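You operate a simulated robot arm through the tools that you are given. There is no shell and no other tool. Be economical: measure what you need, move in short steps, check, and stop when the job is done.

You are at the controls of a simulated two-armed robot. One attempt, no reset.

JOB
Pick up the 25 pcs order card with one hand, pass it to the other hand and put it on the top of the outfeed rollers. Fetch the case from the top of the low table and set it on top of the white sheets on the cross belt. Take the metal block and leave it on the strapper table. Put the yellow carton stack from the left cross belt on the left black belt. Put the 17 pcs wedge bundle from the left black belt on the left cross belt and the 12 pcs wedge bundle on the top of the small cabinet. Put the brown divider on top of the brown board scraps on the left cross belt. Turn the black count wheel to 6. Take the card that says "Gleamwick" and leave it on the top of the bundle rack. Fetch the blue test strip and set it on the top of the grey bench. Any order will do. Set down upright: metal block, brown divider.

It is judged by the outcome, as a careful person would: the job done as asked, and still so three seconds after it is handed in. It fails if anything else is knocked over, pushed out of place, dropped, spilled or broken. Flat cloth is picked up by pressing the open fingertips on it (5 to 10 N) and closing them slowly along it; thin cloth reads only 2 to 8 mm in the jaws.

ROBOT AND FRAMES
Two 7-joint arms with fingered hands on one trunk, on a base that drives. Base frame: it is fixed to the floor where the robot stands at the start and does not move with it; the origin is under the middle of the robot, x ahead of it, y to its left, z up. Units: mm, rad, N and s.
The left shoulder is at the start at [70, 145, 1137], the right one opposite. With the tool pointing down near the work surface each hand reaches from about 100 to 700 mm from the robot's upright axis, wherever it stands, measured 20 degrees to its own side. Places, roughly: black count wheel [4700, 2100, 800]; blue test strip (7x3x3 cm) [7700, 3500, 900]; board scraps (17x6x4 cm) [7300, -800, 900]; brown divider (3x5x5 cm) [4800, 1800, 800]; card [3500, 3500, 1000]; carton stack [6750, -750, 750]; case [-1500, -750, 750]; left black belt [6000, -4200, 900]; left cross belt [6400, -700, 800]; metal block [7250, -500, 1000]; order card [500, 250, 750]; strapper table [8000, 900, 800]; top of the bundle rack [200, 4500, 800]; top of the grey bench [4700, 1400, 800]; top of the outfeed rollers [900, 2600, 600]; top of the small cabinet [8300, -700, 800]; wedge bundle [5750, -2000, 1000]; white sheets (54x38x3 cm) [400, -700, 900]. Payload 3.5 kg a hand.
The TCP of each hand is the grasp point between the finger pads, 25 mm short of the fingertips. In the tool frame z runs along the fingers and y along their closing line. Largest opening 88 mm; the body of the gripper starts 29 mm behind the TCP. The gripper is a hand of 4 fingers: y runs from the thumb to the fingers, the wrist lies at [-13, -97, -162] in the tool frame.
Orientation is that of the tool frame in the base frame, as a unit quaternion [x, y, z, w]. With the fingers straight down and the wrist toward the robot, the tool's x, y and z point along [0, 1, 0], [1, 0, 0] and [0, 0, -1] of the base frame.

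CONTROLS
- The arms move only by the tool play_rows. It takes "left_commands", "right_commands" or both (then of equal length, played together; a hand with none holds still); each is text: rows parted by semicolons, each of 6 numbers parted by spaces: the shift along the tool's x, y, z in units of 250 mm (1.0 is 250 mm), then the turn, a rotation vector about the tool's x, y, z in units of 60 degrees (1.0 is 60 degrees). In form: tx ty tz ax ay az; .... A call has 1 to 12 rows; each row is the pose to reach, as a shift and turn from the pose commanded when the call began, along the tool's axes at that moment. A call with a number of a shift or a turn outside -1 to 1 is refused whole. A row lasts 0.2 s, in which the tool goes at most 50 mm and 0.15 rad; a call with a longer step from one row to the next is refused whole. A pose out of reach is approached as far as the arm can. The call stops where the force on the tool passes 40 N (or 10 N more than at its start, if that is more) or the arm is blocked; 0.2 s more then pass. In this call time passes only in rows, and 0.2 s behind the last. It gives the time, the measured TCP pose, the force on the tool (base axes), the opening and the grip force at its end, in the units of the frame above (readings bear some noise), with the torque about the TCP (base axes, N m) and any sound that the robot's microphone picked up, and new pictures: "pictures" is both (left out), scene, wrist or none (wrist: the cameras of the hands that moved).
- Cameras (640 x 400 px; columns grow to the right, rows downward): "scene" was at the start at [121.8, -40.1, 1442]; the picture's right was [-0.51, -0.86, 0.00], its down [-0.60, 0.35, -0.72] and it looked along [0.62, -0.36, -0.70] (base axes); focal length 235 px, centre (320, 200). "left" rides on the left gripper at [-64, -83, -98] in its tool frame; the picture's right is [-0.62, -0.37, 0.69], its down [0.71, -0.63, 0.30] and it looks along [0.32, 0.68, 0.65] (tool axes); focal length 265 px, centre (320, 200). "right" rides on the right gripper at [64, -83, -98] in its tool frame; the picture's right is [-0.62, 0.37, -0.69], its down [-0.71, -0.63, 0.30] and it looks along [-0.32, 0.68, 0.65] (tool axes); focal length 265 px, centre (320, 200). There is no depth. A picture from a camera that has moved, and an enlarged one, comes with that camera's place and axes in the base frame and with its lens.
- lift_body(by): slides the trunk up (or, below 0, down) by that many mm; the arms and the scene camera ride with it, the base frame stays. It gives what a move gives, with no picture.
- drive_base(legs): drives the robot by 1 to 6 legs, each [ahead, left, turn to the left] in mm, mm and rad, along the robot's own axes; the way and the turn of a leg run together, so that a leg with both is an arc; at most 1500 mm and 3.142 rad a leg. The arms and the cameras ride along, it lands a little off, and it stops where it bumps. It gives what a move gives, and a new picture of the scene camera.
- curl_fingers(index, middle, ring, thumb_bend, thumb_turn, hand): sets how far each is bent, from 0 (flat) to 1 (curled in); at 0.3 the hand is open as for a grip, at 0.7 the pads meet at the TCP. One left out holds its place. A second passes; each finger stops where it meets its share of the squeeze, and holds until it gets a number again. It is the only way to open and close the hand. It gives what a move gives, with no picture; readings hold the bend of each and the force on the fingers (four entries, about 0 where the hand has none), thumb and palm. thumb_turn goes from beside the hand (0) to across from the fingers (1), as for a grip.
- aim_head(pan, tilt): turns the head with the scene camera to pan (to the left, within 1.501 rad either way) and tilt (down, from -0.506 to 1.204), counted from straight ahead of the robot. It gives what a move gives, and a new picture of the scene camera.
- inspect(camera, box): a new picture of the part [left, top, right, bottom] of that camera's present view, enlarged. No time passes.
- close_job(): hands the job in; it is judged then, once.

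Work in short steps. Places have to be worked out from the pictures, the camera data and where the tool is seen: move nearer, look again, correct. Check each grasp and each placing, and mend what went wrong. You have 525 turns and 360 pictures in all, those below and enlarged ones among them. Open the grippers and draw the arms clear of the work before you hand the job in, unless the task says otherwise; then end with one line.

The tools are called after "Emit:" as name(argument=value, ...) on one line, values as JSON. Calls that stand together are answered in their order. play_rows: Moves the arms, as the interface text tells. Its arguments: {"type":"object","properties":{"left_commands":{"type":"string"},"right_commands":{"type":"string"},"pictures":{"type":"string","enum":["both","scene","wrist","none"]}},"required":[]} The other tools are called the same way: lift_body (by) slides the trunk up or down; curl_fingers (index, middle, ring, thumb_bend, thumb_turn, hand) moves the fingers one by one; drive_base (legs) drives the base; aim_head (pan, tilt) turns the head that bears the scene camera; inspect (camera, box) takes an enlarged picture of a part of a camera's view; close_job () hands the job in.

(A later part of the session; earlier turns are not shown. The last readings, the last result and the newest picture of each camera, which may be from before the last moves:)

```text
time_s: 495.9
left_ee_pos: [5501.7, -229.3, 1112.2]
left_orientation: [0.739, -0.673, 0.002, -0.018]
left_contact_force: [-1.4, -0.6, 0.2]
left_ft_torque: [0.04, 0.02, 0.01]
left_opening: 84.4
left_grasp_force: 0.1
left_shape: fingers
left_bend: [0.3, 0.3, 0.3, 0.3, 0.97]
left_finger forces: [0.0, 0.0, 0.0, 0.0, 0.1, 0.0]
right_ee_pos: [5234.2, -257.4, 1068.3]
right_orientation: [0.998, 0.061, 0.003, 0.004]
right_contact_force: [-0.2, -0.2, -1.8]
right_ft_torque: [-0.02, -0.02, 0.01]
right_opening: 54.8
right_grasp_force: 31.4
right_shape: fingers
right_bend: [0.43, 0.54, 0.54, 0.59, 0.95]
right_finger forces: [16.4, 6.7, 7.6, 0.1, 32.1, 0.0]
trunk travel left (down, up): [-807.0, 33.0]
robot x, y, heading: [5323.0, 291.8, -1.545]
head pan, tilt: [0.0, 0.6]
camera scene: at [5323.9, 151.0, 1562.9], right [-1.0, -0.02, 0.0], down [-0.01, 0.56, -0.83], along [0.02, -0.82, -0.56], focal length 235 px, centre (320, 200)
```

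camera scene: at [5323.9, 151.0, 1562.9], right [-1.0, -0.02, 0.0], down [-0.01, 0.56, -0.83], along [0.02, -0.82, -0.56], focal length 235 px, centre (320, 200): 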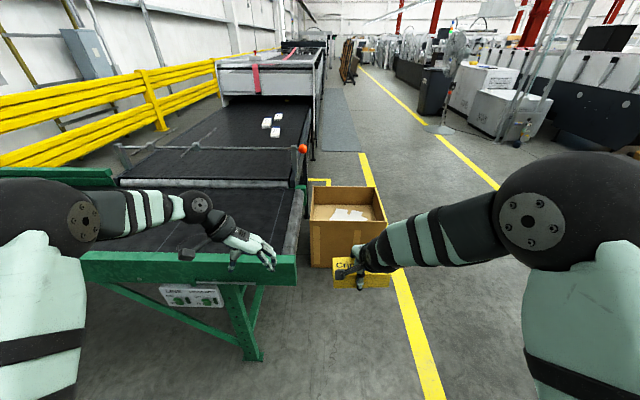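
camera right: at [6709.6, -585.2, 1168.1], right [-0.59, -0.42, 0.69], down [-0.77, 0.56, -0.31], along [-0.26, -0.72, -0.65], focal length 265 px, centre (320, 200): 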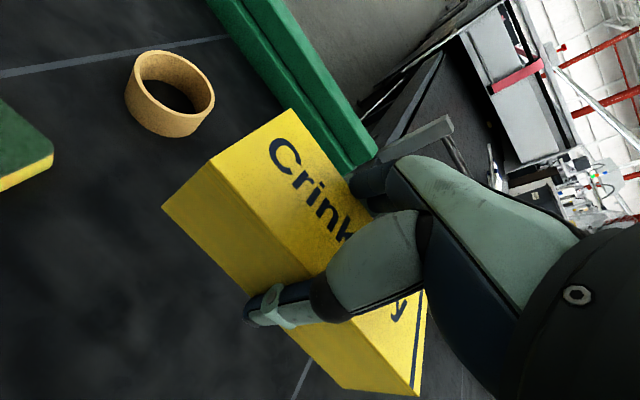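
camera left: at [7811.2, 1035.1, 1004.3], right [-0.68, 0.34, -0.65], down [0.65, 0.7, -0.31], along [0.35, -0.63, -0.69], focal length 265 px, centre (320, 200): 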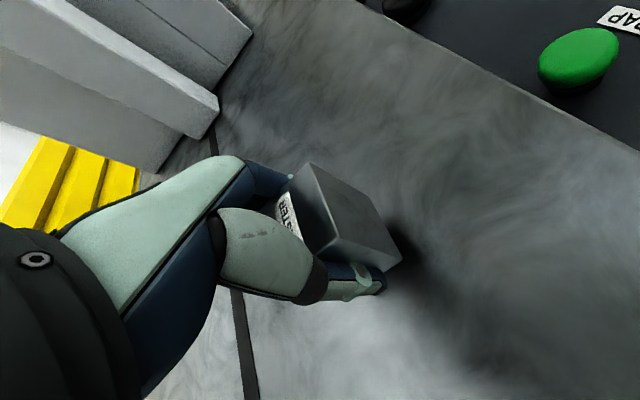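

Blocked on the right side. Looking right to see what is there.

Emit:
aim_head(pan=-1.3, tilt=0.8)

```text
time_s: 497.4
left_ee_pos: [5500.4, -227.8, 1112.5]
left_orientation: [0.739, -0.673, 0.001, -0.019]
left_contact_force: [-0.2, -0.7, 0.0]
left_ft_torque: [-0.03, -0.02, -0.01]
left_opening: 84.5
left_grasp_force: 0.0
left_shape: fingers
left_bend: [0.3, 0.3, 0.3, 0.3, 0.97]
left_finger forces: [0.0, 0.0, 0.1, 0.0, 0.0, 0.0]
right_ee_pos: [5234.8, -257.6, 1069.0]
right_orientation: [0.998, 0.061, 0.002, 0.004]
right_contact_force: [-0.6, -0.1, -1.8]
right_ft_torque: [0.0, 0.0, -0.01]
right_opening: 55.1
right_grasp_force: 31.7
right_shape: fingers
right_bend: [0.43, 0.54, 0.54, 0.59, 0.95]
right_finger forces: [16.4, 6.7, 7.6, 0.0, 32.2, 0.0]
trunk travel left (down, up): [-807.0, 33.0]
robot x, y, heading: [5322.1, 289.6, -1.545]
head pan, tilt: [-1.3, 0.799]
camera scene: at [5244.9, 216.0, 1546.1], right [-0.29, 0.96, 0.0], down [0.69, 0.21, -0.7], along [-0.67, -0.2, -0.72], focal length 235 px, centre (320, 200)
```

scene: 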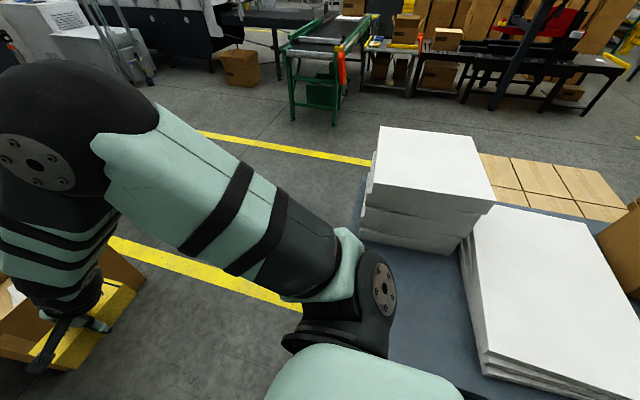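

The grey bench's south end (y≈195) is beside me. Moving ahead first, then west, then south around the carton.

Emit:
drive_base(legs=[[0, 30, -0.025], [400, 0, 0], [0, -740, 0], [1300, 0, 0], [620, 0, 0]])

Emit:
aim_head(pan=0.9, tilt=0.5)

```text
time_s: 513.2
left_ee_pos: [4761.1, -2547.4, 1112.5]
left_orientation: [0.73, -0.683, 0.002, -0.019]
left_contact_force: [-0.5, -0.9, -0.4]
left_ft_torque: [0.01, 0.0, 0.03]
left_opening: 84.4
left_grasp_force: 0.0
left_shape: fingers
left_bend: [0.3, 0.3, 0.3, 0.3, 0.97]
left_finger forces: [0.1, 0.1, 0.0, 0.1, 0.1, 0.1]
right_ee_pos: [4493.8, -2568.3, 1069.1]
right_orientation: [0.999, 0.047, 0.003, 0.005]
right_contact_force: [0.0, -0.5, -1.1]
right_ft_torque: [-0.01, -0.02, -0.02]
right_opening: 55.0
right_grasp_force: 31.2
right_shape: fingers
right_bend: [0.43, 0.54, 0.54, 0.59, 0.95]
right_finger forces: [16.4, 6.6, 7.6, 0.0, 31.9, 0.0]
trunk travel left (down, up): [-807.0, 33.0]
robot x, y, heading: [4597.7, -2025.2, -1.575]
head pan, tilt: [-1.3, 0.799]
camera scene: at [4518.6, -2094.4, 1546.2], right [-0.26, 0.96, 0.0], down [0.69, 0.19, -0.7], along [-0.67, -0.18, -0.72], focal length 235 px, centre (320, 200)
```

scene: 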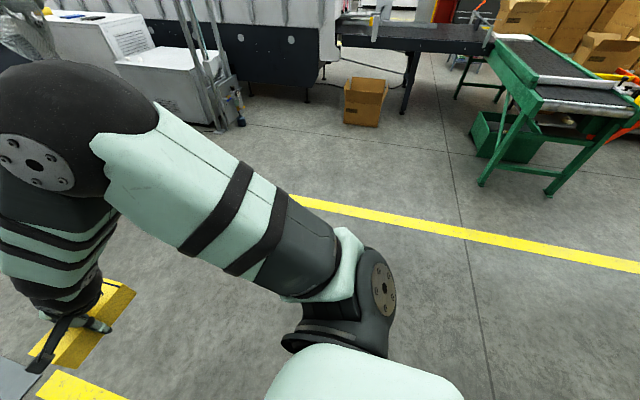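

```text
time_s: 515.2
left_ee_pos: [4761.1, -2547.0, 1112.6]
left_orientation: [0.73, -0.683, 0.002, -0.018]
left_contact_force: [-0.5, -0.6, -0.1]
left_ft_torque: [0.0, 0.01, 0.04]
left_opening: 84.5
left_grasp_force: 0.1
left_shape: fingers
left_bend: [0.3, 0.3, 0.3, 0.3, 0.97]
left_finger forces: [0.0, 0.0, 0.1, 0.0, 0.0, 0.0]
right_ee_pos: [4494.5, -2569.3, 1068.1]
right_orientation: [0.999, 0.047, 0.002, 0.004]
right_contact_force: [0.8, 0.4, -1.6]
right_ft_torque: [-0.04, -0.02, 0.03]
right_opening: 55.1
right_grasp_force: 31.5
right_shape: fingers
right_bend: [0.43, 0.54, 0.54, 0.59, 0.95]
right_finger forces: [16.4, 6.7, 7.5, 0.0, 32.1, 0.1]
trunk travel left (down, up): [-807.0, 33.0]
robot x, y, heading: [4595.0, -2025.4, -1.578]
head pan, tilt: [0.901, 0.499]
camera scene: at [4667.5, -2131.6, 1572.0], right [-0.63, -0.78, 0.0], down [-0.37, 0.3, -0.88], along [0.69, -0.55, -0.48], focal length 235 px, centre (320, 200)
```

scene: 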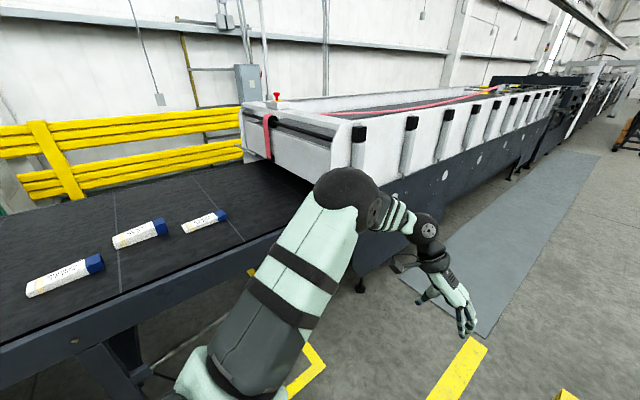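

Three wedge bundles visible on the belt. Turning to face the belt (+x) and looking closer.

Emit:
drive_base(legs=[[0, 0, 1.575]])

Emit:
aim_head(pan=0.1, tilt=0.6)

Emit:
inspect(camera="scene", box=[180, 100, 440, 260])

```text
time_s: 519.4
left_ee_pos: [5120.7, -1868.6, 1111.5]
left_orientation: [0.999, 0.026, -0.012, -0.016]
left_contact_force: [0.1, 0.3, 0.2]
left_ft_torque: [-0.03, -0.02, -0.01]
left_opening: 84.6
left_grasp_force: 0.0
left_shape: fingers
left_bend: [0.3, 0.3, 0.3, 0.3, 0.97]
left_finger forces: [0.0, 0.0, 0.1, 0.1, 0.0, 0.0]
right_ee_pos: [5137.4, -2135.1, 1067.8]
right_orientation: [0.678, 0.735, 0.005, 0.001]
right_contact_force: [0.4, 0.1, -2.5]
right_ft_torque: [0.01, -0.03, -0.01]
right_opening: 54.3
right_grasp_force: 29.3
right_shape: fingers
right_bend: [0.43, 0.54, 0.54, 0.59, 0.95]
right_finger forces: [15.1, 6.5, 7.3, 0.0, 30.2, 0.1]
trunk travel left (down, up): [-807.0, 33.0]
robot x, y, heading: [4593.5, -2024.7, -0.019]
head pan, tilt: [0.901, 0.499]
camera scene: at [4705.3, -1955.0, 1572.0], right [0.77, -0.64, 0.0], down [-0.3, -0.37, -0.88], along [0.56, 0.68, -0.48], focal length 235 px, centre (320, 200)
```

scene: 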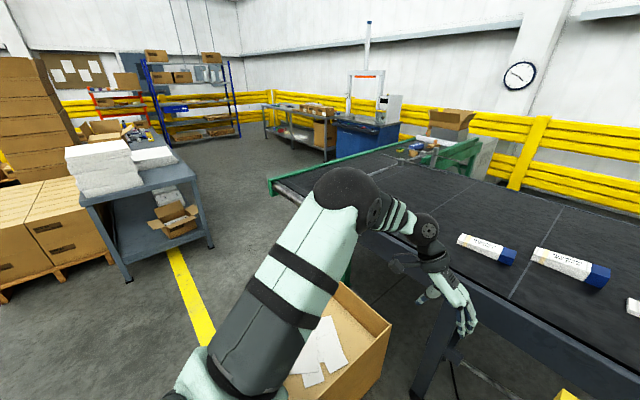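

```text
time_s: 520.6
left_ee_pos: [5120.5, -1868.5, 1112.8]
left_orientation: [0.999, 0.026, -0.011, -0.015]
left_contact_force: [0.5, -0.2, -0.4]
left_ft_torque: [0.02, -0.03, -0.03]
left_opening: 84.6
left_grasp_force: 0.1
left_shape: fingers
left_bend: [0.3, 0.3, 0.3, 0.3, 0.97]
left_finger forces: [0.1, 0.0, 0.0, 0.0, 0.0, 0.1]
right_ee_pos: [5137.2, -2135.2, 1068.0]
right_orientation: [0.678, 0.735, 0.005, 0.001]
right_contact_force: [-0.4, 0.4, -3.0]
right_ft_torque: [0.03, 0.01, 0.04]
right_opening: 54.7
right_grasp_force: 30.0
right_shape: fingers
right_bend: [0.43, 0.54, 0.54, 0.59, 0.95]
right_finger forces: [15.0, 6.5, 7.3, 0.0, 30.2, 0.0]
trunk travel left (down, up): [-807.0, 33.0]
robot x, y, heading: [4596.5, -2027.3, -0.019]
head pan, tilt: [0.099, 0.6]
camera scene: at [4735.6, -2017.7, 1562.9], right [0.08, -1.0, 0.0], down [-0.56, -0.05, -0.82], along [0.82, 0.07, -0.57], focal length 235 px, centre (320, 200)
```

scene: 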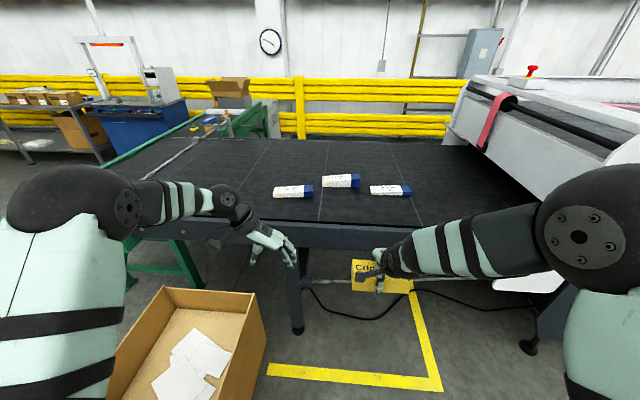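

```text
2.46 times, centred on (310, 180) of scene
camera zoom: at [4735.6, -2017.7, 1562.9], right [0.08, -1.0, 0.0], down [-0.56, -0.05, -0.82], along [0.82, 0.07, -0.57], focal length 579 px, centre (345, 249)
```

zoom: 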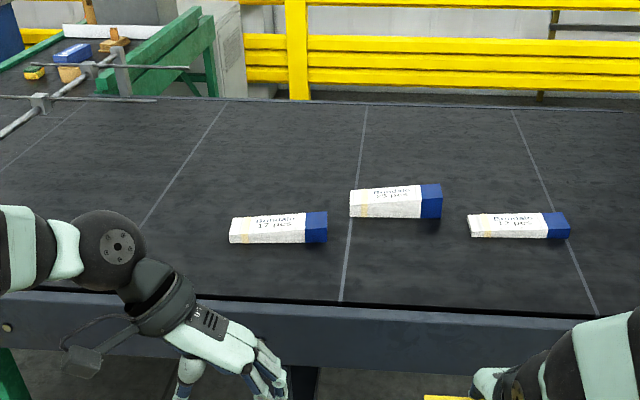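

From here: three bundles (left reads 17 pcs). I drive 520 mm closer to the belt.

Emit:
drive_base(legs=[[515, 0, 0.019]])

Emit:
inspect(camera="scene", box=[160, 130, 480, 330])

```text
time_s: 523.7
left_ee_pos: [5650.9, -1864.1, 1113.8]
left_orientation: [0.999, 0.036, -0.012, -0.014]
left_contact_force: [0.3, -0.5, -0.7]
left_ft_torque: [-0.01, -0.03, -0.02]
left_opening: 84.2
left_grasp_force: 0.0
left_shape: fingers
left_bend: [0.3, 0.3, 0.3, 0.3, 0.97]
left_finger forces: [0.1, 0.1, 0.1, 0.0, 0.0, 0.1]
right_ee_pos: [5672.3, -2131.6, 1069.7]
right_orientation: [0.672, 0.74, 0.005, 0.001]
right_contact_force: [0.7, -0.1, -1.5]
right_ft_torque: [0.01, -0.02, 0.0]
right_opening: 54.6
right_grasp_force: 28.9
right_shape: fingers
right_bend: [0.43, 0.54, 0.54, 0.59, 0.95]
right_finger forces: [15.0, 6.5, 7.4, 0.1, 30.2, 0.1]
trunk travel left (down, up): [-807.0, 33.0]
robot x, y, heading: [5130.4, -2032.6, -0.002]
head pan, tilt: [0.099, 0.6]
camera scene: at [5267.7, -2020.5, 1563.1], right [0.1, -1.0, 0.0], down [-0.56, -0.06, -0.83], along [0.82, 0.08, -0.56], focal length 235 px, centre (320, 200)
```

scene: 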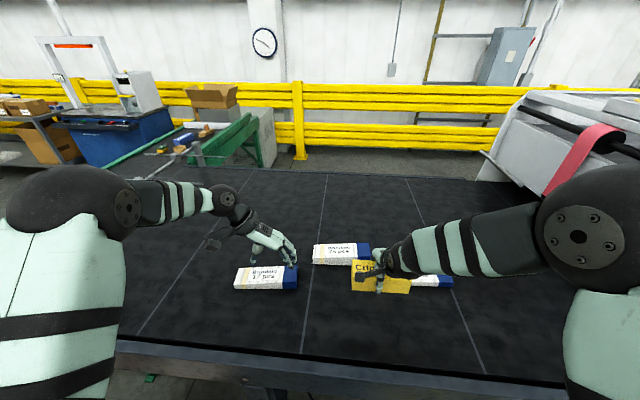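

```text
2.00 times, centred on (320, 230) of scene
camera zoom: at [5267.7, -2020.5, 1563.1], right [0.1, -1.0, 0.0], down [-0.56, -0.06, -0.83], along [0.82, 0.08, -0.56], focal length 470 px, centre (320, 140)
```

zoom: 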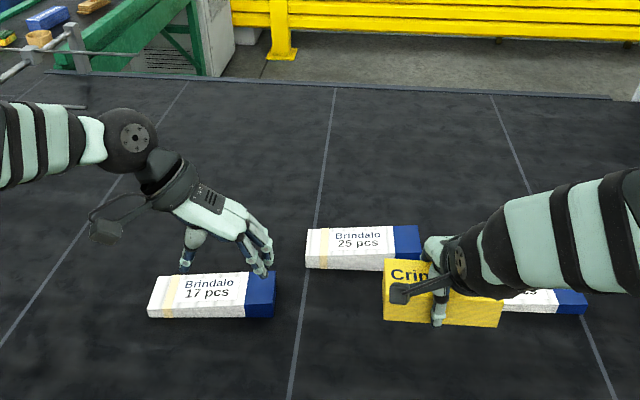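

17 pcs at ≈[5759, −1789, top 900], 25 pcs in the middle, 12 pcs at ≈[5800, −2330]. The spot under the yellow stack [5672, −2131] is free; lowering the trunk.

Emit:
lift_body(by=-145)

Emit:
lift_body(by=-25)

Emit:
aim_head(pan=0.0, tilt=0.85)

```text
time_s: 525.4
left_ee_pos: [5648.0, -1864.5, 969.9]
left_orientation: [0.999, 0.035, -0.01, -0.014]
left_contact_force: [0.1, -0.1, 0.8]
left_ft_torque: [-0.01, 0.0, 0.0]
left_opening: 84.5
left_grasp_force: 0.1
left_shape: fingers
left_bend: [0.3, 0.3, 0.3, 0.3, 0.97]
left_finger forces: [0.1, 0.0, 0.1, 0.1, 0.0, 0.0]
right_ee_pos: [5672.0, -2130.4, 929.5]
right_orientation: [0.672, 0.74, 0.01, 0.007]
right_contact_force: [1.2, -2.1, 28.3]
right_ft_torque: [0.04, -0.81, 0.07]
right_opening: 54.7
right_grasp_force: 38.3
right_shape: fingers
right_bend: [0.43, 0.53, 0.53, 0.6, 0.95]
right_finger forces: [18.1, 16.4, 9.0, 0.0, 33.9, 0.1]
trunk travel left (down, up): [-662.0, 178.0]
robot x, y, heading: [5130.6, -2028.8, -0.002]
head pan, tilt: [0.099, 0.6]
```

```text
time_s: 525.7
left_ee_pos: [5648.7, -1862.9, 966.9]
left_orientation: [0.999, 0.035, -0.011, -0.014]
left_contact_force: [0.8, 0.4, -0.3]
left_ft_torque: [0.0, 0.0, 0.01]
left_opening: 84.4
left_grasp_force: 0.1
left_shape: fingers
left_bend: [0.3, 0.3, 0.3, 0.3, 0.97]
left_finger forces: [0.1, 0.0, 0.1, 0.0, 0.0, 0.0]
right_ee_pos: [5674.8, -2131.8, 930.1]
right_orientation: [0.672, 0.74, 0.014, 0.009]
right_contact_force: [-11.1, -1.4, 18.7]
right_ft_torque: [0.06, -0.14, 0.08]
right_opening: 55.0
right_grasp_force: 33.7
right_shape: fingers
right_bend: [0.44, 0.54, 0.54, 0.6, 0.95]
right_finger forces: [14.0, 8.0, 7.0, 0.0, 38.8, 0.0]
trunk travel left (down, up): [-659.0, 181.0]
robot x, y, heading: [5129.4, -2030.1, -0.003]
head pan, tilt: [0.099, 0.6]
stopped: the force on the tool passed its limit at 46 N (the readings are from after the stop); the commanded pose is now the measured one
```

```text
time_s: 526.5
left_ee_pos: [5648.3, -1864.5, 967.4]
left_orientation: [0.999, 0.036, -0.011, -0.015]
left_contact_force: [-0.2, 0.2, -0.3]
left_ft_torque: [-0.02, 0.01, -0.01]
left_opening: 84.4
left_grasp_force: 0.0
left_shape: fingers
left_bend: [0.3, 0.3, 0.3, 0.3, 0.97]
left_finger forces: [0.0, 0.0, 0.0, 0.1, 0.1, 0.0]
right_ee_pos: [5673.9, -2130.8, 930.1]
right_orientation: [0.673, 0.739, 0.014, 0.009]
right_contact_force: [-6.4, -2.5, 21.8]
right_ft_torque: [0.09, -0.39, 0.08]
right_opening: 54.8
right_grasp_force: 36.4
right_shape: fingers
right_bend: [0.44, 0.54, 0.54, 0.6, 0.95]
right_finger forces: [15.4, 11.5, 7.9, 0.0, 37.2, 0.0]
trunk travel left (down, up): [-659.0, 181.0]
robot x, y, heading: [5129.6, -2031.6, 0.0]
head pan, tilt: [0.0, 0.85]
camera scene: at [5253.8, -2029.0, 1395.6], right [0.0, -1.0, 0.0], down [-0.75, 0.0, -0.66], along [0.66, 0.0, -0.75], focal length 235 px, centre (320, 200)
```

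scene: 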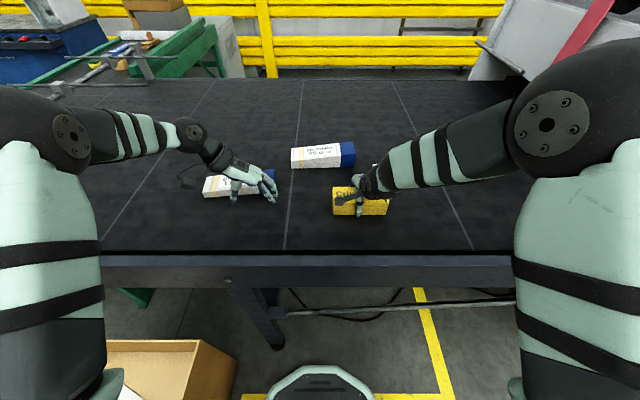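

Landed (belt z≈892). Easing up 5 mm, releasing the stack and lifting the hand.

Emit:
lift_body(by=5)

Emit:
curl_fingers(hand="right", index=0.28, middle=0.28, ring=0.28, thumb_bend=0.28)

Emit:
lift_body(by=100)

Emit:
aim_head(pan=-0.05, tilt=0.8)

```text
time_s: 527.0
left_ee_pos: [5650.3, -1862.8, 970.3]
left_orientation: [0.999, 0.035, -0.012, -0.014]
left_contact_force: [-0.9, 0.3, -0.7]
left_ft_torque: [0.0, 0.02, -0.01]
left_opening: 84.5
left_grasp_force: 0.1
left_shape: fingers
left_bend: [0.3, 0.3, 0.3, 0.3, 0.97]
left_finger forces: [0.0, 0.0, 0.1, 0.0, 0.0, 0.0]
right_ee_pos: [5674.7, -2130.3, 929.9]
right_orientation: [0.672, 0.74, 0.011, 0.005]
right_contact_force: [-2.2, 1.1, 6.3]
right_ft_torque: [0.07, -0.03, 0.08]
right_opening: 54.7
right_grasp_force: 31.4
right_shape: fingers
right_bend: [0.44, 0.54, 0.54, 0.6, 0.95]
right_finger forces: [15.6, 6.2, 7.6, 0.0, 33.5, 0.1]
trunk travel left (down, up): [-664.0, 176.0]
robot x, y, heading: [5128.4, -2031.3, -0.007]
head pan, tilt: [0.0, 0.85]
```

```text
time_s: 528.0
left_ee_pos: [5651.4, -1865.0, 970.6]
left_orientation: [0.999, 0.034, -0.012, -0.014]
left_contact_force: [0.2, 0.3, 0.3]
left_ft_torque: [0.01, 0.04, 0.0]
left_opening: 84.5
left_grasp_force: 0.1
left_shape: fingers
left_bend: [0.3, 0.3, 0.3, 0.3, 0.97]
left_finger forces: [0.0, 0.1, 0.1, 0.0, 0.1, 0.0]
right_ee_pos: [5676.7, -2130.6, 932.0]
right_orientation: [0.672, 0.74, 0.011, 0.006]
right_contact_force: [0.5, -0.4, -0.4]
right_ft_torque: [0.02, -0.01, 0.01]
right_opening: 88.6
right_grasp_force: 0.0
right_shape: fingers
right_bend: [0.28, 0.28, 0.28, 0.28, 0.97]
right_finger forces: [0.1, 0.0, 0.1, 0.1, 0.0, 0.1]
trunk travel left (down, up): [-664.0, 176.0]
robot x, y, heading: [5129.3, -2033.3, -0.001]
head pan, tilt: [0.0, 0.85]
```

```text
time_s: 529.3
left_ee_pos: [5651.4, -1864.7, 1070.3]
left_orientation: [0.999, 0.034, -0.012, -0.014]
left_contact_force: [-1.0, 0.5, 0.6]
left_ft_torque: [-0.01, -0.03, 0.0]
left_opening: 84.4
left_grasp_force: 0.1
left_shape: fingers
left_bend: [0.3, 0.3, 0.3, 0.3, 0.97]
left_finger forces: [0.0, 0.0, 0.0, 0.0, 0.0, 0.0]
right_ee_pos: [5677.6, -2129.2, 1031.5]
right_orientation: [0.673, 0.74, 0.011, 0.007]
right_contact_force: [-0.3, -0.3, 0.2]
right_ft_torque: [0.0, 0.0, -0.02]
right_opening: 88.5
right_grasp_force: 0.0
right_shape: fingers
right_bend: [0.28, 0.28, 0.28, 0.28, 0.97]
right_finger forces: [0.0, 0.1, 0.0, 0.1, 0.0, 0.1]
trunk travel left (down, up): [-764.0, 76.0]
robot x, y, heading: [5129.6, -2033.5, -0.003]
head pan, tilt: [0.0, 0.85]
```

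```text
time_s: 530.0
left_ee_pos: [5652.1, -1864.6, 1070.4]
left_orientation: [0.999, 0.034, -0.012, -0.015]
left_contact_force: [-0.1, 0.2, 0.0]
left_ft_torque: [0.03, -0.03, -0.03]
left_opening: 84.4
left_grasp_force: 0.1
left_shape: fingers
left_bend: [0.3, 0.3, 0.3, 0.3, 0.97]
left_finger forces: [0.0, 0.0, 0.1, 0.0, 0.0, 0.0]
right_ee_pos: [5675.8, -2131.3, 1031.3]
right_orientation: [0.672, 0.74, 0.012, 0.007]
right_contact_force: [0.7, 0.8, 0.3]
right_ft_torque: [0.0, -0.01, 0.0]
right_opening: 88.4
right_grasp_force: 0.1
right_shape: fingers
right_bend: [0.28, 0.28, 0.28, 0.28, 0.97]
right_finger forces: [0.0, 0.0, 0.0, 0.0, 0.0, 0.0]
trunk travel left (down, up): [-764.0, 76.0]
robot x, y, heading: [5129.9, -2030.8, -0.003]
head pan, tilt: [-0.051, 0.799]
camera scene: at [5261.7, -2033.3, 1503.9], right [-0.05, -1.0, 0.0], down [-0.72, 0.04, -0.7], along [0.7, -0.04, -0.72], focal length 235 px, centre (320, 200)
```

scene: 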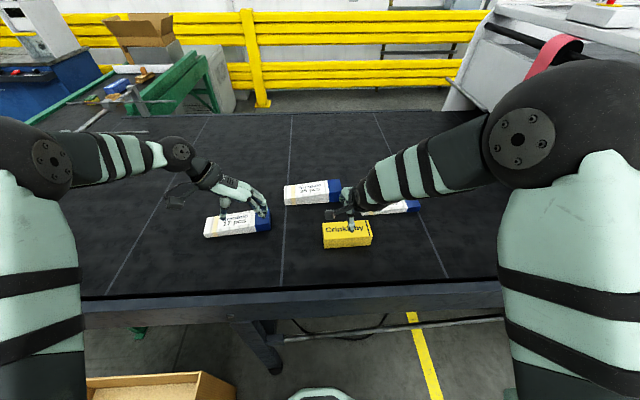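

Yellow stack is on the black belt. Now moving the right hand toward the 12 pcs bundle while turning the left hand to the standard yaw.

Emit:
play_rows(right_commands="-0.14 0.07 0 0 0 0; -0.28 0.14 0 0 0 0; -0.42 0.21 0 0 0 0; -0.56 0.28 0 0 0 0; -0.7 0.35 0 0 0 0; -0.84 0.4 0 0 0 0", left_commands="0 0 0 0 0 -0.125; 0 0 0 0 0 -0.25; 0 0 0 0 0 -0.375; 0 0 0 0 0 -0.5; 0 0 0 0 0 -0.625; 0 0 0 0 0 -0.75", pictures="none")

Emit:
play_rows(left_commands="0 0 0 0 0 -0.125; 0 0 0 0 0 -0.25; 0 0 0 0 0 -0.375; 0 0 0 0 0 -0.5; 0 0 0 0 0 -0.625; 0 0 0 0 0 -0.75", pictures="wrist")

Emit:
inspect(camera="right", box=[0, 0, 640, 400])

```text
time_s: 531.4
left_ee_pos: [5651.7, -1864.8, 1071.1]
left_orientation: [0.909, 0.416, -0.005, -0.019]
left_contact_force: [-0.2, 0.6, -0.8]
left_ft_torque: [0.04, 0.0, -0.02]
left_opening: 84.6
left_grasp_force: 0.2
left_shape: fingers
left_bend: [0.3, 0.3, 0.3, 0.3, 0.97]
left_finger forces: [0.1, 0.0, 0.0, 0.0, 0.1, 0.1]
right_ee_pos: [5795.9, -2332.7, 1032.3]
right_orientation: [0.672, 0.741, 0.012, 0.005]
right_contact_force: [-0.4, -0.7, 0.3]
right_ft_torque: [0.03, 0.03, 0.06]
right_opening: 88.5
right_grasp_force: 0.1
right_shape: fingers
right_bend: [0.28, 0.28, 0.28, 0.28, 0.97]
right_finger forces: [0.0, 0.0, 0.0, 0.1, 0.0, 0.0]
trunk travel left (down, up): [-764.0, 76.0]
robot x, y, heading: [5130.0, -2031.5, 0.001]
head pan, tilt: [-0.051, 0.799]
```

```text
time_s: 532.8
left_ee_pos: [5651.9, -1864.2, 1069.7]
left_orientation: [0.682, 0.731, 0.003, -0.019]
left_contact_force: [0.5, 0.8, -0.3]
left_ft_torque: [-0.03, 0.01, 0.03]
left_opening: 84.3
left_grasp_force: 0.0
left_shape: fingers
left_bend: [0.3, 0.3, 0.3, 0.3, 0.97]
left_finger forces: [0.1, 0.0, 0.1, 0.0, 0.0, 0.0]
right_ee_pos: [5796.8, -2331.2, 1034.3]
right_orientation: [0.672, 0.74, 0.012, 0.007]
right_contact_force: [-0.8, -0.5, 1.0]
right_ft_torque: [-0.02, 0.02, 0.0]
right_opening: 88.7
right_grasp_force: 0.0
right_shape: fingers
right_bend: [0.28, 0.28, 0.28, 0.28, 0.97]
right_finger forces: [0.1, 0.0, 0.0, 0.0, 0.0, 0.0]
trunk travel left (down, up): [-764.0, 76.0]
robot x, y, heading: [5130.1, -2030.5, 0.002]
head pan, tilt: [-0.051, 0.799]
camera left: at [5576.9, -1938.0, 1168.5], right [-0.34, -0.62, -0.7], down [-0.69, 0.68, -0.27], along [0.64, 0.39, -0.66], focal length 265 px, centre (320, 200)
```

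left: 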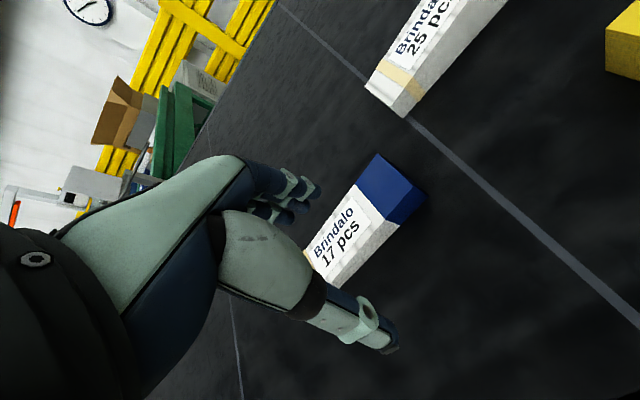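

```text
1.00 times, centred on (320, 200) of right (not enlarged: the box is as wide or as high as the picture)
camera zoom: at [5704.6, -2276.6, 1131.5], right [0.41, -0.59, 0.7], down [-0.55, -0.77, -0.32], along [0.73, -0.25, -0.64], focal length 265 px, centre (320, 200)
```

zoom: 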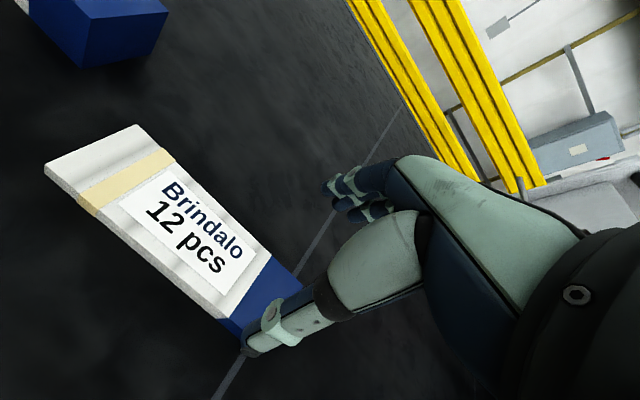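

12 pcs confirmed at right ([5799, −2290], along y, 63 mm wide); 17 pcs at [5747, −1800]. Moving both hands above their bundles.

Emit:
play_rows(left_commands="0.05 0.1 0.05 0 0 0; 0.1 0.2 0.12 0 0 0; 0.15 0.3 0.2 0 0 0; 0.181 0.393 0.28 0 0 0; 0.181 0.393 0.34 0 0 0", right_commands="0.03 0.005 0.03 0 0 0.02; 0.06 0.01 0.06 0 0 0.04; 0.09 0.015 0.1 0 0 0.06; 0.122 0.02 0.15 0 0 0.09; 0.122 0.02 0.2 0 0 0.09", pictures="wrist")

```text
time_s: 534.0
left_ee_pos: [5744.0, -1811.5, 982.5]
left_orientation: [0.682, 0.731, 0.002, -0.02]
left_contact_force: [-0.2, 0.9, 0.4]
left_ft_torque: [-0.03, -0.03, 0.04]
left_opening: 84.5
left_grasp_force: 0.0
left_shape: fingers
left_bend: [0.3, 0.3, 0.3, 0.3, 0.97]
left_finger forces: [0.1, 0.0, 0.0, 0.0, 0.1, 0.1]
right_ee_pos: [5798.7, -2299.4, 982.5]
right_orientation: [0.707, 0.708, 0.012, 0.005]
right_contact_force: [0.1, -0.2, 0.0]
right_ft_torque: [0.0, -0.01, -0.03]
right_opening: 88.6
right_grasp_force: 0.1
right_shape: fingers
right_bend: [0.28, 0.28, 0.28, 0.28, 0.97]
right_finger forces: [0.0, 0.0, 0.0, 0.0, 0.0, 0.0]
trunk travel left (down, up): [-764.0, 76.0]
robot x, y, heading: [5131.0, -2032.9, 0.001]
head pan, tilt: [-0.051, 0.799]
camera right: at [5713.2, -2235.4, 1080.0], right [0.35, -0.63, 0.7], down [-0.62, -0.71, -0.33], along [0.7, -0.32, -0.64], focal length 265 px, centre (320, 200)
camera left: at [5669.3, -1885.1, 1080.5], right [-0.34, -0.62, -0.7], down [-0.69, 0.68, -0.27], along [0.64, 0.39, -0.66], focal length 265 px, centre (320, 200)
```

right: 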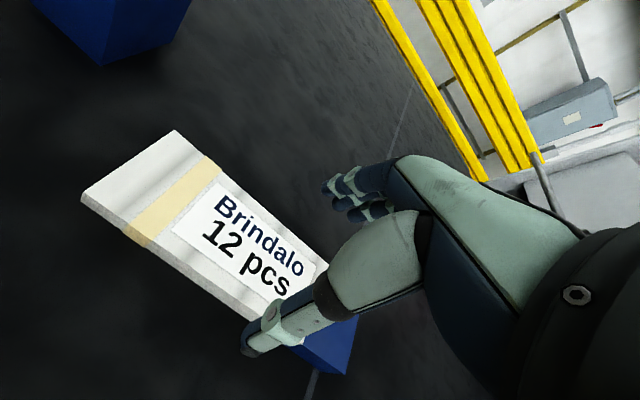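
left: 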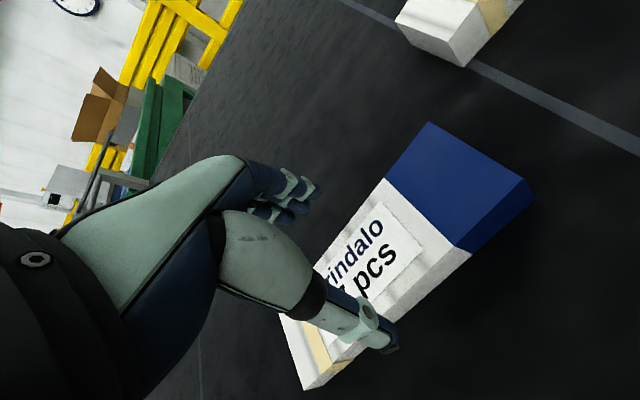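

Both well aligned. Opening the left hand fully and descending both to z≈924.

Emit:
curl_fingers(hand="left", index=0.27, middle=0.27, ring=0.27, thumb_bend=0.27)

Emit:
play_rows(left_commands="0 0.024 0.06 0 0 0; 0 0.024 0.14 0 0 0; 0 0.024 0.2 0 0 0; 0 0.024 0.235 0 0 0", right_commands="0 0.008 0.06 0 0 0; 0 0.008 0.14 0 0 0; 0 0.008 0.2 0 0 0; 0 0.008 0.235 0 0 0", pictures="wrist")

```text
time_s: 535.0
left_ee_pos: [5744.7, -1811.8, 982.4]
left_orientation: [0.682, 0.731, 0.001, -0.018]
left_contact_force: [0.4, 0.1, 0.2]
left_ft_torque: [0.03, -0.01, 0.03]
left_opening: 90.2
left_grasp_force: 0.0
left_shape: fingers
left_bend: [0.27, 0.27, 0.27, 0.27, 0.97]
left_finger forces: [0.1, 0.1, 0.0, 0.0, 0.0, 0.1]
right_ee_pos: [5799.2, -2298.0, 982.5]
right_orientation: [0.707, 0.707, 0.011, 0.005]
right_contact_force: [0.2, 0.0, 0.2]
right_ft_torque: [0.0, -0.01, 0.03]
right_opening: 88.4
right_grasp_force: 0.0
right_shape: fingers
right_bend: [0.28, 0.28, 0.28, 0.28, 0.97]
right_finger forces: [0.0, 0.0, 0.0, 0.0, 0.1, 0.0]
trunk travel left (down, up): [-764.0, 76.0]
robot x, y, heading: [5132.5, -2030.4, -0.003]
head pan, tilt: [-0.051, 0.799]
```

```text
time_s: 536.0
left_ee_pos: [5749.2, -1807.6, 926.0]
left_orientation: [0.682, 0.731, 0.003, -0.019]
left_contact_force: [-0.1, 0.1, -1.0]
left_ft_torque: [0.0, 0.01, 0.01]
left_opening: 90.4
left_grasp_force: 0.1
left_shape: fingers
left_bend: [0.27, 0.27, 0.27, 0.27, 0.97]
left_finger forces: [0.0, 0.0, 0.0, 0.0, 0.0, 0.1]
right_ee_pos: [5804.0, -2299.3, 923.7]
right_orientation: [0.706, 0.708, 0.011, 0.006]
right_contact_force: [-0.6, -0.1, 1.4]
right_ft_torque: [0.0, 0.01, -0.01]
right_opening: 89.1
right_grasp_force: 0.3
right_shape: fingers
right_bend: [0.28, 0.28, 0.28, 0.28, 0.97]
right_finger forces: [0.0, 0.7, 0.0, 0.0, 0.8, 0.0]
trunk travel left (down, up): [-764.0, 76.0]
robot x, y, heading: [5127.9, -2027.7, -0.0]
head pan, tilt: [-0.051, 0.799]
camera right: at [5717.4, -2234.7, 1021.7], right [0.35, -0.62, 0.7], down [-0.62, -0.71, -0.33], along [0.7, -0.32, -0.64], focal length 265 px, centre (320, 200)
camera left: at [5672.9, -1881.3, 1024.2], right [-0.34, -0.62, -0.7], down [-0.68, 0.68, -0.27], along [0.64, 0.39, -0.66], focal length 265 px, centre (320, 200)
```

right: 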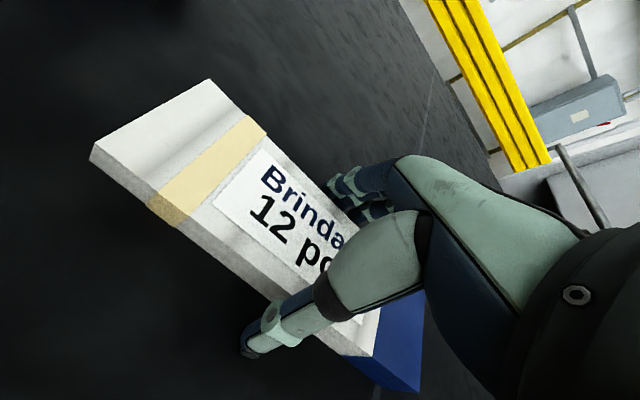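
left: 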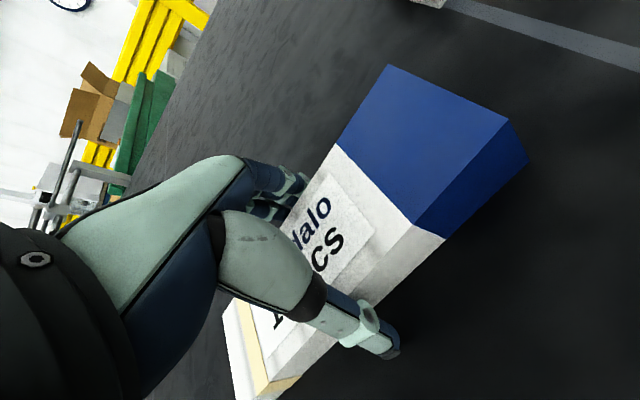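

Both straddle their bundles. Closing both hands.

Emit:
curl_fingers(hand="left", index=0.7, middle=0.7, ring=0.7, thumb_bend=0.7)

Emit:
curl_fingers(hand="right", index=0.7, middle=0.7, ring=0.7, thumb_bend=0.7)

Emit:
lift_body(by=75)

Emit:
inspect(camera="right", box=[0, 0, 640, 400])

Emit:
inspect(camera="left", box=[0, 0, 640, 400])

```text
time_s: 537.0
left_ee_pos: [5748.0, -1808.5, 928.7]
left_orientation: [0.682, 0.731, 0.004, -0.017]
left_contact_force: [6.2, -0.8, 16.4]
left_ft_torque: [0.22, -0.94, -0.1]
left_opening: 60.8
left_grasp_force: 34.3
left_shape: fingers
left_bend: [0.34, 0.38, 0.46, 0.51, 0.94]
left_finger forces: [14.8, 18.4, 10.0, 0.0, 25.4, 0.1]
right_ee_pos: [5800.9, -2299.3, 924.0]
right_orientation: [0.706, 0.708, 0.012, 0.006]
right_contact_force: [1.6, 1.0, 1.3]
right_ft_torque: [0.01, 0.01, -0.04]
right_opening: 88.6
right_grasp_force: 0.2
right_shape: fingers
right_bend: [0.28, 0.28, 0.28, 0.28, 0.97]
right_finger forces: [0.0, 0.0, 0.0, 0.0, 0.5, 0.1]
trunk travel left (down, up): [-764.0, 76.0]
robot x, y, heading: [5129.2, -2029.2, -0.004]
head pan, tilt: [-0.051, 0.799]
```

```text
time_s: 538.0
left_ee_pos: [5746.7, -1807.4, 928.2]
left_orientation: [0.682, 0.731, 0.004, -0.016]
left_contact_force: [7.7, -2.1, 13.6]
left_ft_torque: [0.11, -0.91, -0.17]
left_opening: 60.6
left_grasp_force: 32.8
left_shape: fingers
left_bend: [0.34, 0.38, 0.46, 0.51, 0.94]
left_finger forces: [14.8, 15.8, 10.0, 0.0, 25.4, 0.0]
right_ee_pos: [5802.3, -2298.4, 928.0]
right_orientation: [0.707, 0.707, 0.014, 0.01]
right_contact_force: [6.3, -1.4, 18.8]
right_ft_torque: [-0.18, -0.97, 0.07]
right_opening: 59.0
right_grasp_force: 28.5
right_shape: fingers
right_bend: [0.43, 0.42, 0.49, 0.43, 0.94]
right_finger forces: [10.8, 18.8, 8.3, 0.0, 19.5, 0.0]
trunk travel left (down, up): [-764.0, 76.0]
robot x, y, heading: [5130.8, -2029.9, 0.001]
head pan, tilt: [-0.051, 0.799]
```

```text
time_s: 539.1
left_ee_pos: [5748.4, -1807.2, 999.8]
left_orientation: [0.682, 0.731, 0.001, -0.019]
left_contact_force: [-0.3, -0.1, -2.0]
left_ft_torque: [0.01, 0.03, -0.01]
left_opening: 60.8
left_grasp_force: 27.1
left_shape: fingers
left_bend: [0.34, 0.44, 0.46, 0.51, 0.94]
left_finger forces: [13.8, 4.4, 8.3, 0.0, 27.1, 0.0]
right_ee_pos: [5803.2, -2298.3, 997.7]
right_orientation: [0.706, 0.708, 0.011, 0.005]
right_contact_force: [0.2, 0.6, -1.3]
right_ft_torque: [-0.03, 0.0, 0.01]
right_opening: 59.2
right_grasp_force: 20.7
right_shape: fingers
right_bend: [0.43, 0.48, 0.5, 0.43, 0.94]
right_finger forces: [8.9, 3.9, 7.4, 0.0, 20.9, 0.0]
trunk travel left (down, up): [-839.0, 1.0]
robot x, y, heading: [5130.7, -2033.0, -0.004]
head pan, tilt: [-0.051, 0.799]
```

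```text
1.00 times, centred on (320, 200) of right (not enlarged: the box is as wide or as high as the picture)
camera zoom: at [5718.0, -2235.1, 1095.5], right [0.35, -0.62, 0.7], down [-0.62, -0.71, -0.32], along [0.7, -0.32, -0.64], focal length 265 px, centre (320, 200)
```

zoom: 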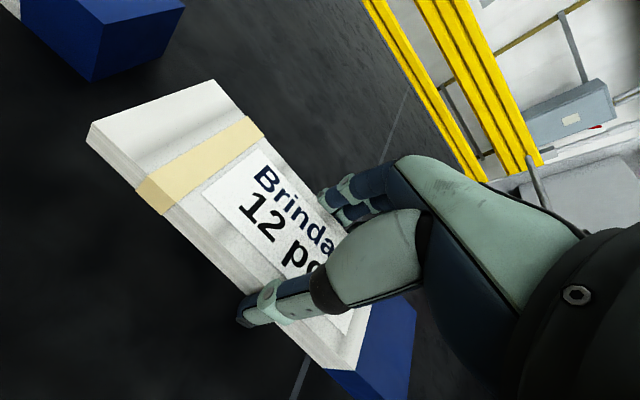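

```text
1.00 times, centred on (320, 200) of left (not enlarged: the box is as wide or as high as the picture)
camera zoom: at [5673.6, -1881.5, 1098.3], right [-0.34, -0.62, -0.7], down [-0.69, 0.68, -0.27], along [0.64, 0.39, -0.66], focal length 265 px, centre (320, 200)
```

zoom: 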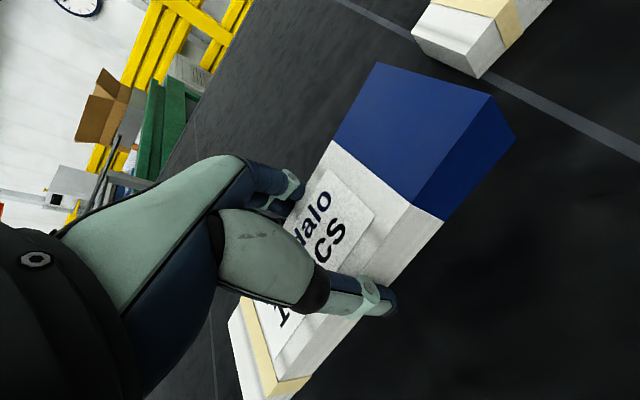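

Both bundles lifted. Raising the arms a little and driving back, then north around the carton.

Emit:
play_rows(left_commands="0 0 -0.12 0 0 0; 0 -0.05 -0.24 0 0 0; 0 -0.12 -0.34 0 0 0; 0 -0.24 -0.36 0 0 0; 0 -0.36 -0.36 0 0 0", right_commands="0 0 -0.12 0 0 0; 0 -0.05 -0.24 0 0 0; 0 -0.12 -0.34 0 0 0; 0 -0.24 -0.36 0 0 0; 0 -0.36 -0.36 0 0 0", pictures="none")

Emit:
drive_base(legs=[[-520, 0, 0], [0, 1300, 0], [0, 600, 0]])

```text
time_s: 540.3
left_ee_pos: [5657.2, -1815.6, 1093.8]
left_orientation: [0.682, 0.731, 0.002, -0.018]
left_contact_force: [-0.2, 0.0, -0.7]
left_ft_torque: [-0.01, 0.0, 0.0]
left_opening: 60.3
left_grasp_force: 27.0
left_shape: fingers
left_bend: [0.34, 0.45, 0.46, 0.51, 0.94]
left_finger forces: [13.6, 4.3, 8.4, 0.0, 26.9, 0.0]
right_ee_pos: [5710.0, -2301.7, 1087.0]
right_orientation: [0.707, 0.707, 0.012, 0.007]
right_contact_force: [-1.0, -0.4, -0.9]
right_ft_torque: [-0.01, -0.03, 0.03]
right_opening: 58.9
right_grasp_force: 20.9
right_shape: fingers
right_bend: [0.43, 0.49, 0.5, 0.43, 0.94]
right_finger forces: [8.8, 4.1, 7.3, 0.0, 20.9, 0.0]
trunk travel left (down, up): [-839.0, 1.0]
robot x, y, heading: [5130.6, -2029.6, -0.005]
head pan, tilt: [-0.051, 0.799]
```

```text
time_s: 552.5
left_ee_pos: [5110.4, 99.7, 1093.0]
left_orientation: [0.675, 0.737, 0.002, -0.021]
left_contact_force: [0.9, 0.7, -2.0]
left_ft_torque: [0.02, -0.02, 0.02]
left_opening: 60.5
left_grasp_force: 26.3
left_shape: fingers
left_bend: [0.34, 0.45, 0.46, 0.51, 0.94]
left_finger forces: [13.6, 4.3, 8.3, 0.0, 26.8, 0.0]
right_ee_pos: [5172.9, -386.0, 1084.6]
right_orientation: [0.7, 0.714, 0.013, 0.006]
right_contact_force: [-0.6, 0.0, -1.3]
right_ft_torque: [-0.02, -0.01, -0.03]
right_opening: 59.0
right_grasp_force: 21.2
right_shape: fingers
right_bend: [0.43, 0.49, 0.5, 0.43, 0.94]
right_finger forces: [8.9, 4.0, 7.3, 0.1, 21.0, 0.0]
trunk travel left (down, up): [-839.0, 1.0]
robot x, y, heading: [4586.7, -125.6, 0.017]
head pan, tilt: [-0.051, 0.799]
camera scene: at [4717.1, -127.2, 1578.9], right [-0.03, -1.0, 0.0], down [-0.72, 0.02, -0.7], along [0.7, -0.02, -0.72], focal length 235 px, centre (320, 200)
```

scene: 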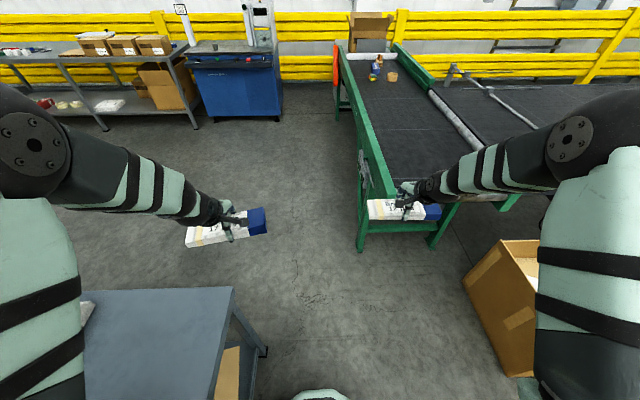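

Continuing: east past the bench's end, then north a little, then to x≈6200 and face the cross belt.

Emit:
drive_base(legs=[[830, 20, -0.017], [0, 420, 0], [830, 0, 0], [0, 0, -1.57]])

Emit:
aim_head(pan=0.1, tilt=0.75)

```text
time_s: 567.0
left_ee_pos: [6447.6, -222.9, 1092.6]
left_orientation: [1.0, 0.021, 0.015, -0.012]
left_contact_force: [0.0, -0.1, -2.4]
left_ft_torque: [0.01, -0.01, 0.03]
left_opening: 60.1
left_grasp_force: 24.5
left_shape: fingers
left_bend: [0.34, 0.45, 0.47, 0.51, 0.94]
left_finger forces: [12.3, 4.2, 7.9, 0.1, 24.9, 0.1]
right_ee_pos: [5959.3, -261.2, 1084.2]
right_orientation: [1.0, -0.013, 0.003, 0.013]
right_contact_force: [-0.1, 0.1, -1.9]
right_ft_torque: [0.01, 0.0, -0.01]
right_opening: 58.3
right_grasp_force: 19.0
right_shape: fingers
right_bend: [0.44, 0.49, 0.5, 0.43, 0.94]
right_finger forces: [8.5, 3.7, 7.2, 0.0, 19.9, 0.0]
trunk travel left (down, up): [-839.0, 1.0]
robot x, y, heading: [6248.8, 313.0, -1.6]
head pan, tilt: [-0.051, 0.799]
camera scene: at [6239.9, 183.7, 1578.9], right [-1.0, 0.08, 0.0], down [0.06, 0.72, -0.7], along [-0.06, -0.69, -0.72], focal length 235 px, centre (320, 200)
```

scene: 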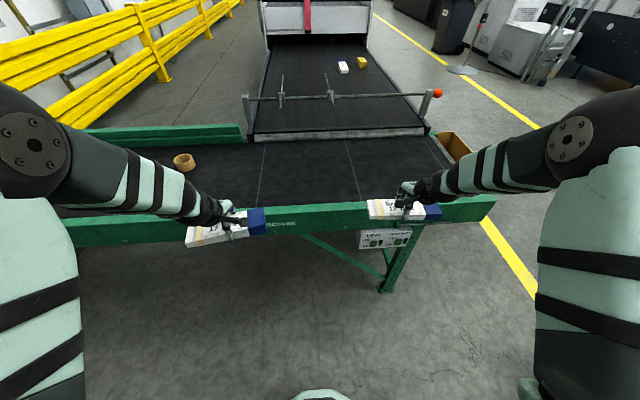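

```text
time_s: 567.7
left_ee_pos: [6447.1, -222.4, 1090.8]
left_orientation: [1.0, 0.021, 0.014, -0.013]
left_contact_force: [0.0, 0.4, 0.0]
left_ft_torque: [-0.02, -0.03, 0.01]
left_opening: 60.0
left_grasp_force: 24.6
left_shape: fingers
left_bend: [0.34, 0.45, 0.47, 0.51, 0.94]
left_finger forces: [12.3, 4.2, 7.9, 0.0, 24.7, 0.0]
right_ee_pos: [5959.5, -261.0, 1084.7]
right_orientation: [1.0, -0.013, 0.003, 0.012]
right_contact_force: [0.9, -1.0, -1.1]
right_ft_torque: [-0.03, -0.01, 0.01]
right_opening: 58.5
right_grasp_force: 19.2
right_shape: fingers
right_bend: [0.44, 0.49, 0.5, 0.43, 0.94]
right_finger forces: [8.6, 3.7, 7.1, 0.0, 19.9, 0.1]
trunk travel left (down, up): [-839.0, 1.0]
robot x, y, heading: [6247.3, 313.8, -1.602]
head pan, tilt: [0.099, 0.75]
camera scene: at [6251.8, 181.5, 1582.9], right [-1.0, -0.07, 0.0], down [-0.05, 0.68, -0.73], along [0.05, -0.73, -0.68], focal length 235 px, centre (320, 200)
```

scene: 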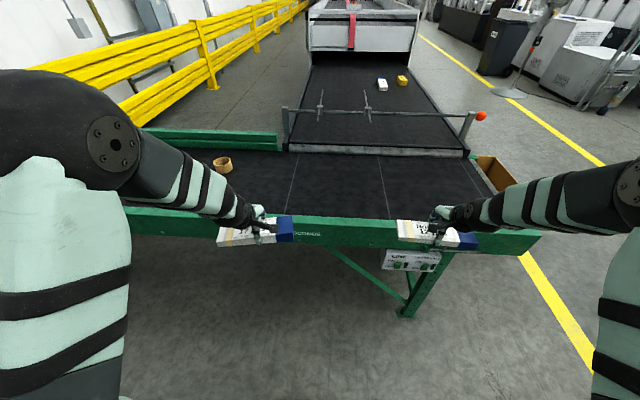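

Driving up to the belt, then lowering the 17 pcs bundle with the left arm onto the free area near [6447, −660].

Emit:
drive_base(legs=[[440, 0, 0.03]])

Emit:
play_rows(left_commands="0 0 0.15 0 0 0; 0 0 0.3 0 0 0; 0 0 0.45 0 0 0; 0 0 0.6 0 0 0; 0 0 0.7 0 0 0", pictures="scene")

```text
time_s: 570.3
left_ee_pos: [6462.4, -639.0, 1092.2]
left_orientation: [0.999, 0.038, 0.014, -0.012]
left_contact_force: [0.0, 0.8, -2.9]
left_ft_torque: [-0.03, -0.05, -0.05]
left_opening: 60.2
left_grasp_force: 24.4
left_shape: fingers
left_bend: [0.34, 0.45, 0.47, 0.51, 0.94]
left_finger forces: [12.3, 4.1, 7.9, 0.1, 24.8, 0.0]
right_ee_pos: [5975.6, -696.6, 1085.5]
right_orientation: [1.0, 0.004, 0.003, 0.013]
right_contact_force: [-0.5, 0.9, -0.6]
right_ft_torque: [0.02, -0.01, 0.0]
right_opening: 58.3
right_grasp_force: 20.0
right_shape: fingers
right_bend: [0.44, 0.49, 0.5, 0.43, 0.94]
right_finger forces: [8.5, 3.6, 7.0, 0.1, 20.0, 0.0]
trunk travel left (down, up): [-839.0, 1.0]
robot x, y, heading: [6241.8, -113.3, -1.564]
head pan, tilt: [0.099, 0.75]
camera scene: at [6251.7, -242.3, 1583.1], right [-0.99, -0.11, 0.0], down [-0.07, 0.68, -0.73], along [0.08, -0.73, -0.68], focal length 235 px, centre (320, 200)
```

scene: 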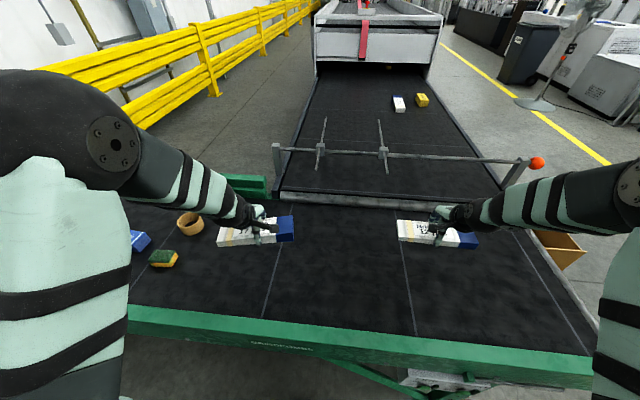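

```text
time_s: 571.5
left_ee_pos: [6465.9, -637.4, 919.2]
left_orientation: [0.999, 0.038, 0.015, -0.012]
left_contact_force: [-0.4, 0.4, -1.8]
left_ft_torque: [0.02, -0.02, -0.02]
left_opening: 59.9
left_grasp_force: 25.0
left_shape: fingers
left_bend: [0.34, 0.45, 0.47, 0.51, 0.94]
left_finger forces: [12.3, 4.1, 8.0, 0.0, 24.8, 0.0]
right_ee_pos: [5975.6, -697.9, 1084.7]
right_orientation: [1.0, 0.004, 0.004, 0.011]
right_contact_force: [-0.2, 1.0, -1.1]
right_ft_torque: [-0.01, -0.04, 0.0]
right_opening: 58.3
right_grasp_force: 19.1
right_shape: fingers
right_bend: [0.44, 0.49, 0.5, 0.43, 0.94]
right_finger forces: [8.4, 3.7, 7.1, 0.0, 20.1, 0.0]
trunk travel left (down, up): [-839.0, 1.0]
robot x, y, heading: [6241.0, -111.4, -1.565]
head pan, tilt: [0.099, 0.75]
camera scene: at [6252.3, -245.0, 1582.9], right [-0.99, -0.11, 0.0], down [-0.07, 0.68, -0.73], along [0.08, -0.73, -0.68], focal length 235 px, centre (320, 200)
```

scene: 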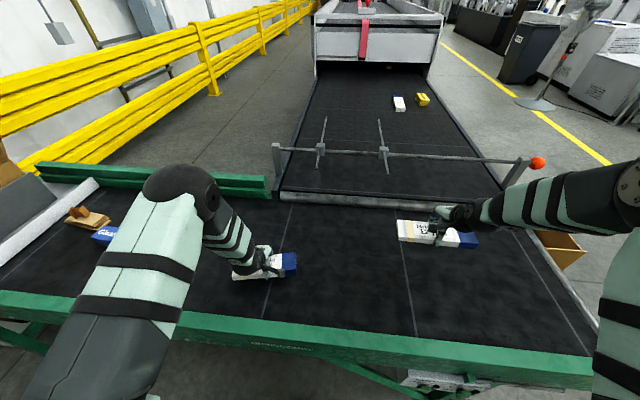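

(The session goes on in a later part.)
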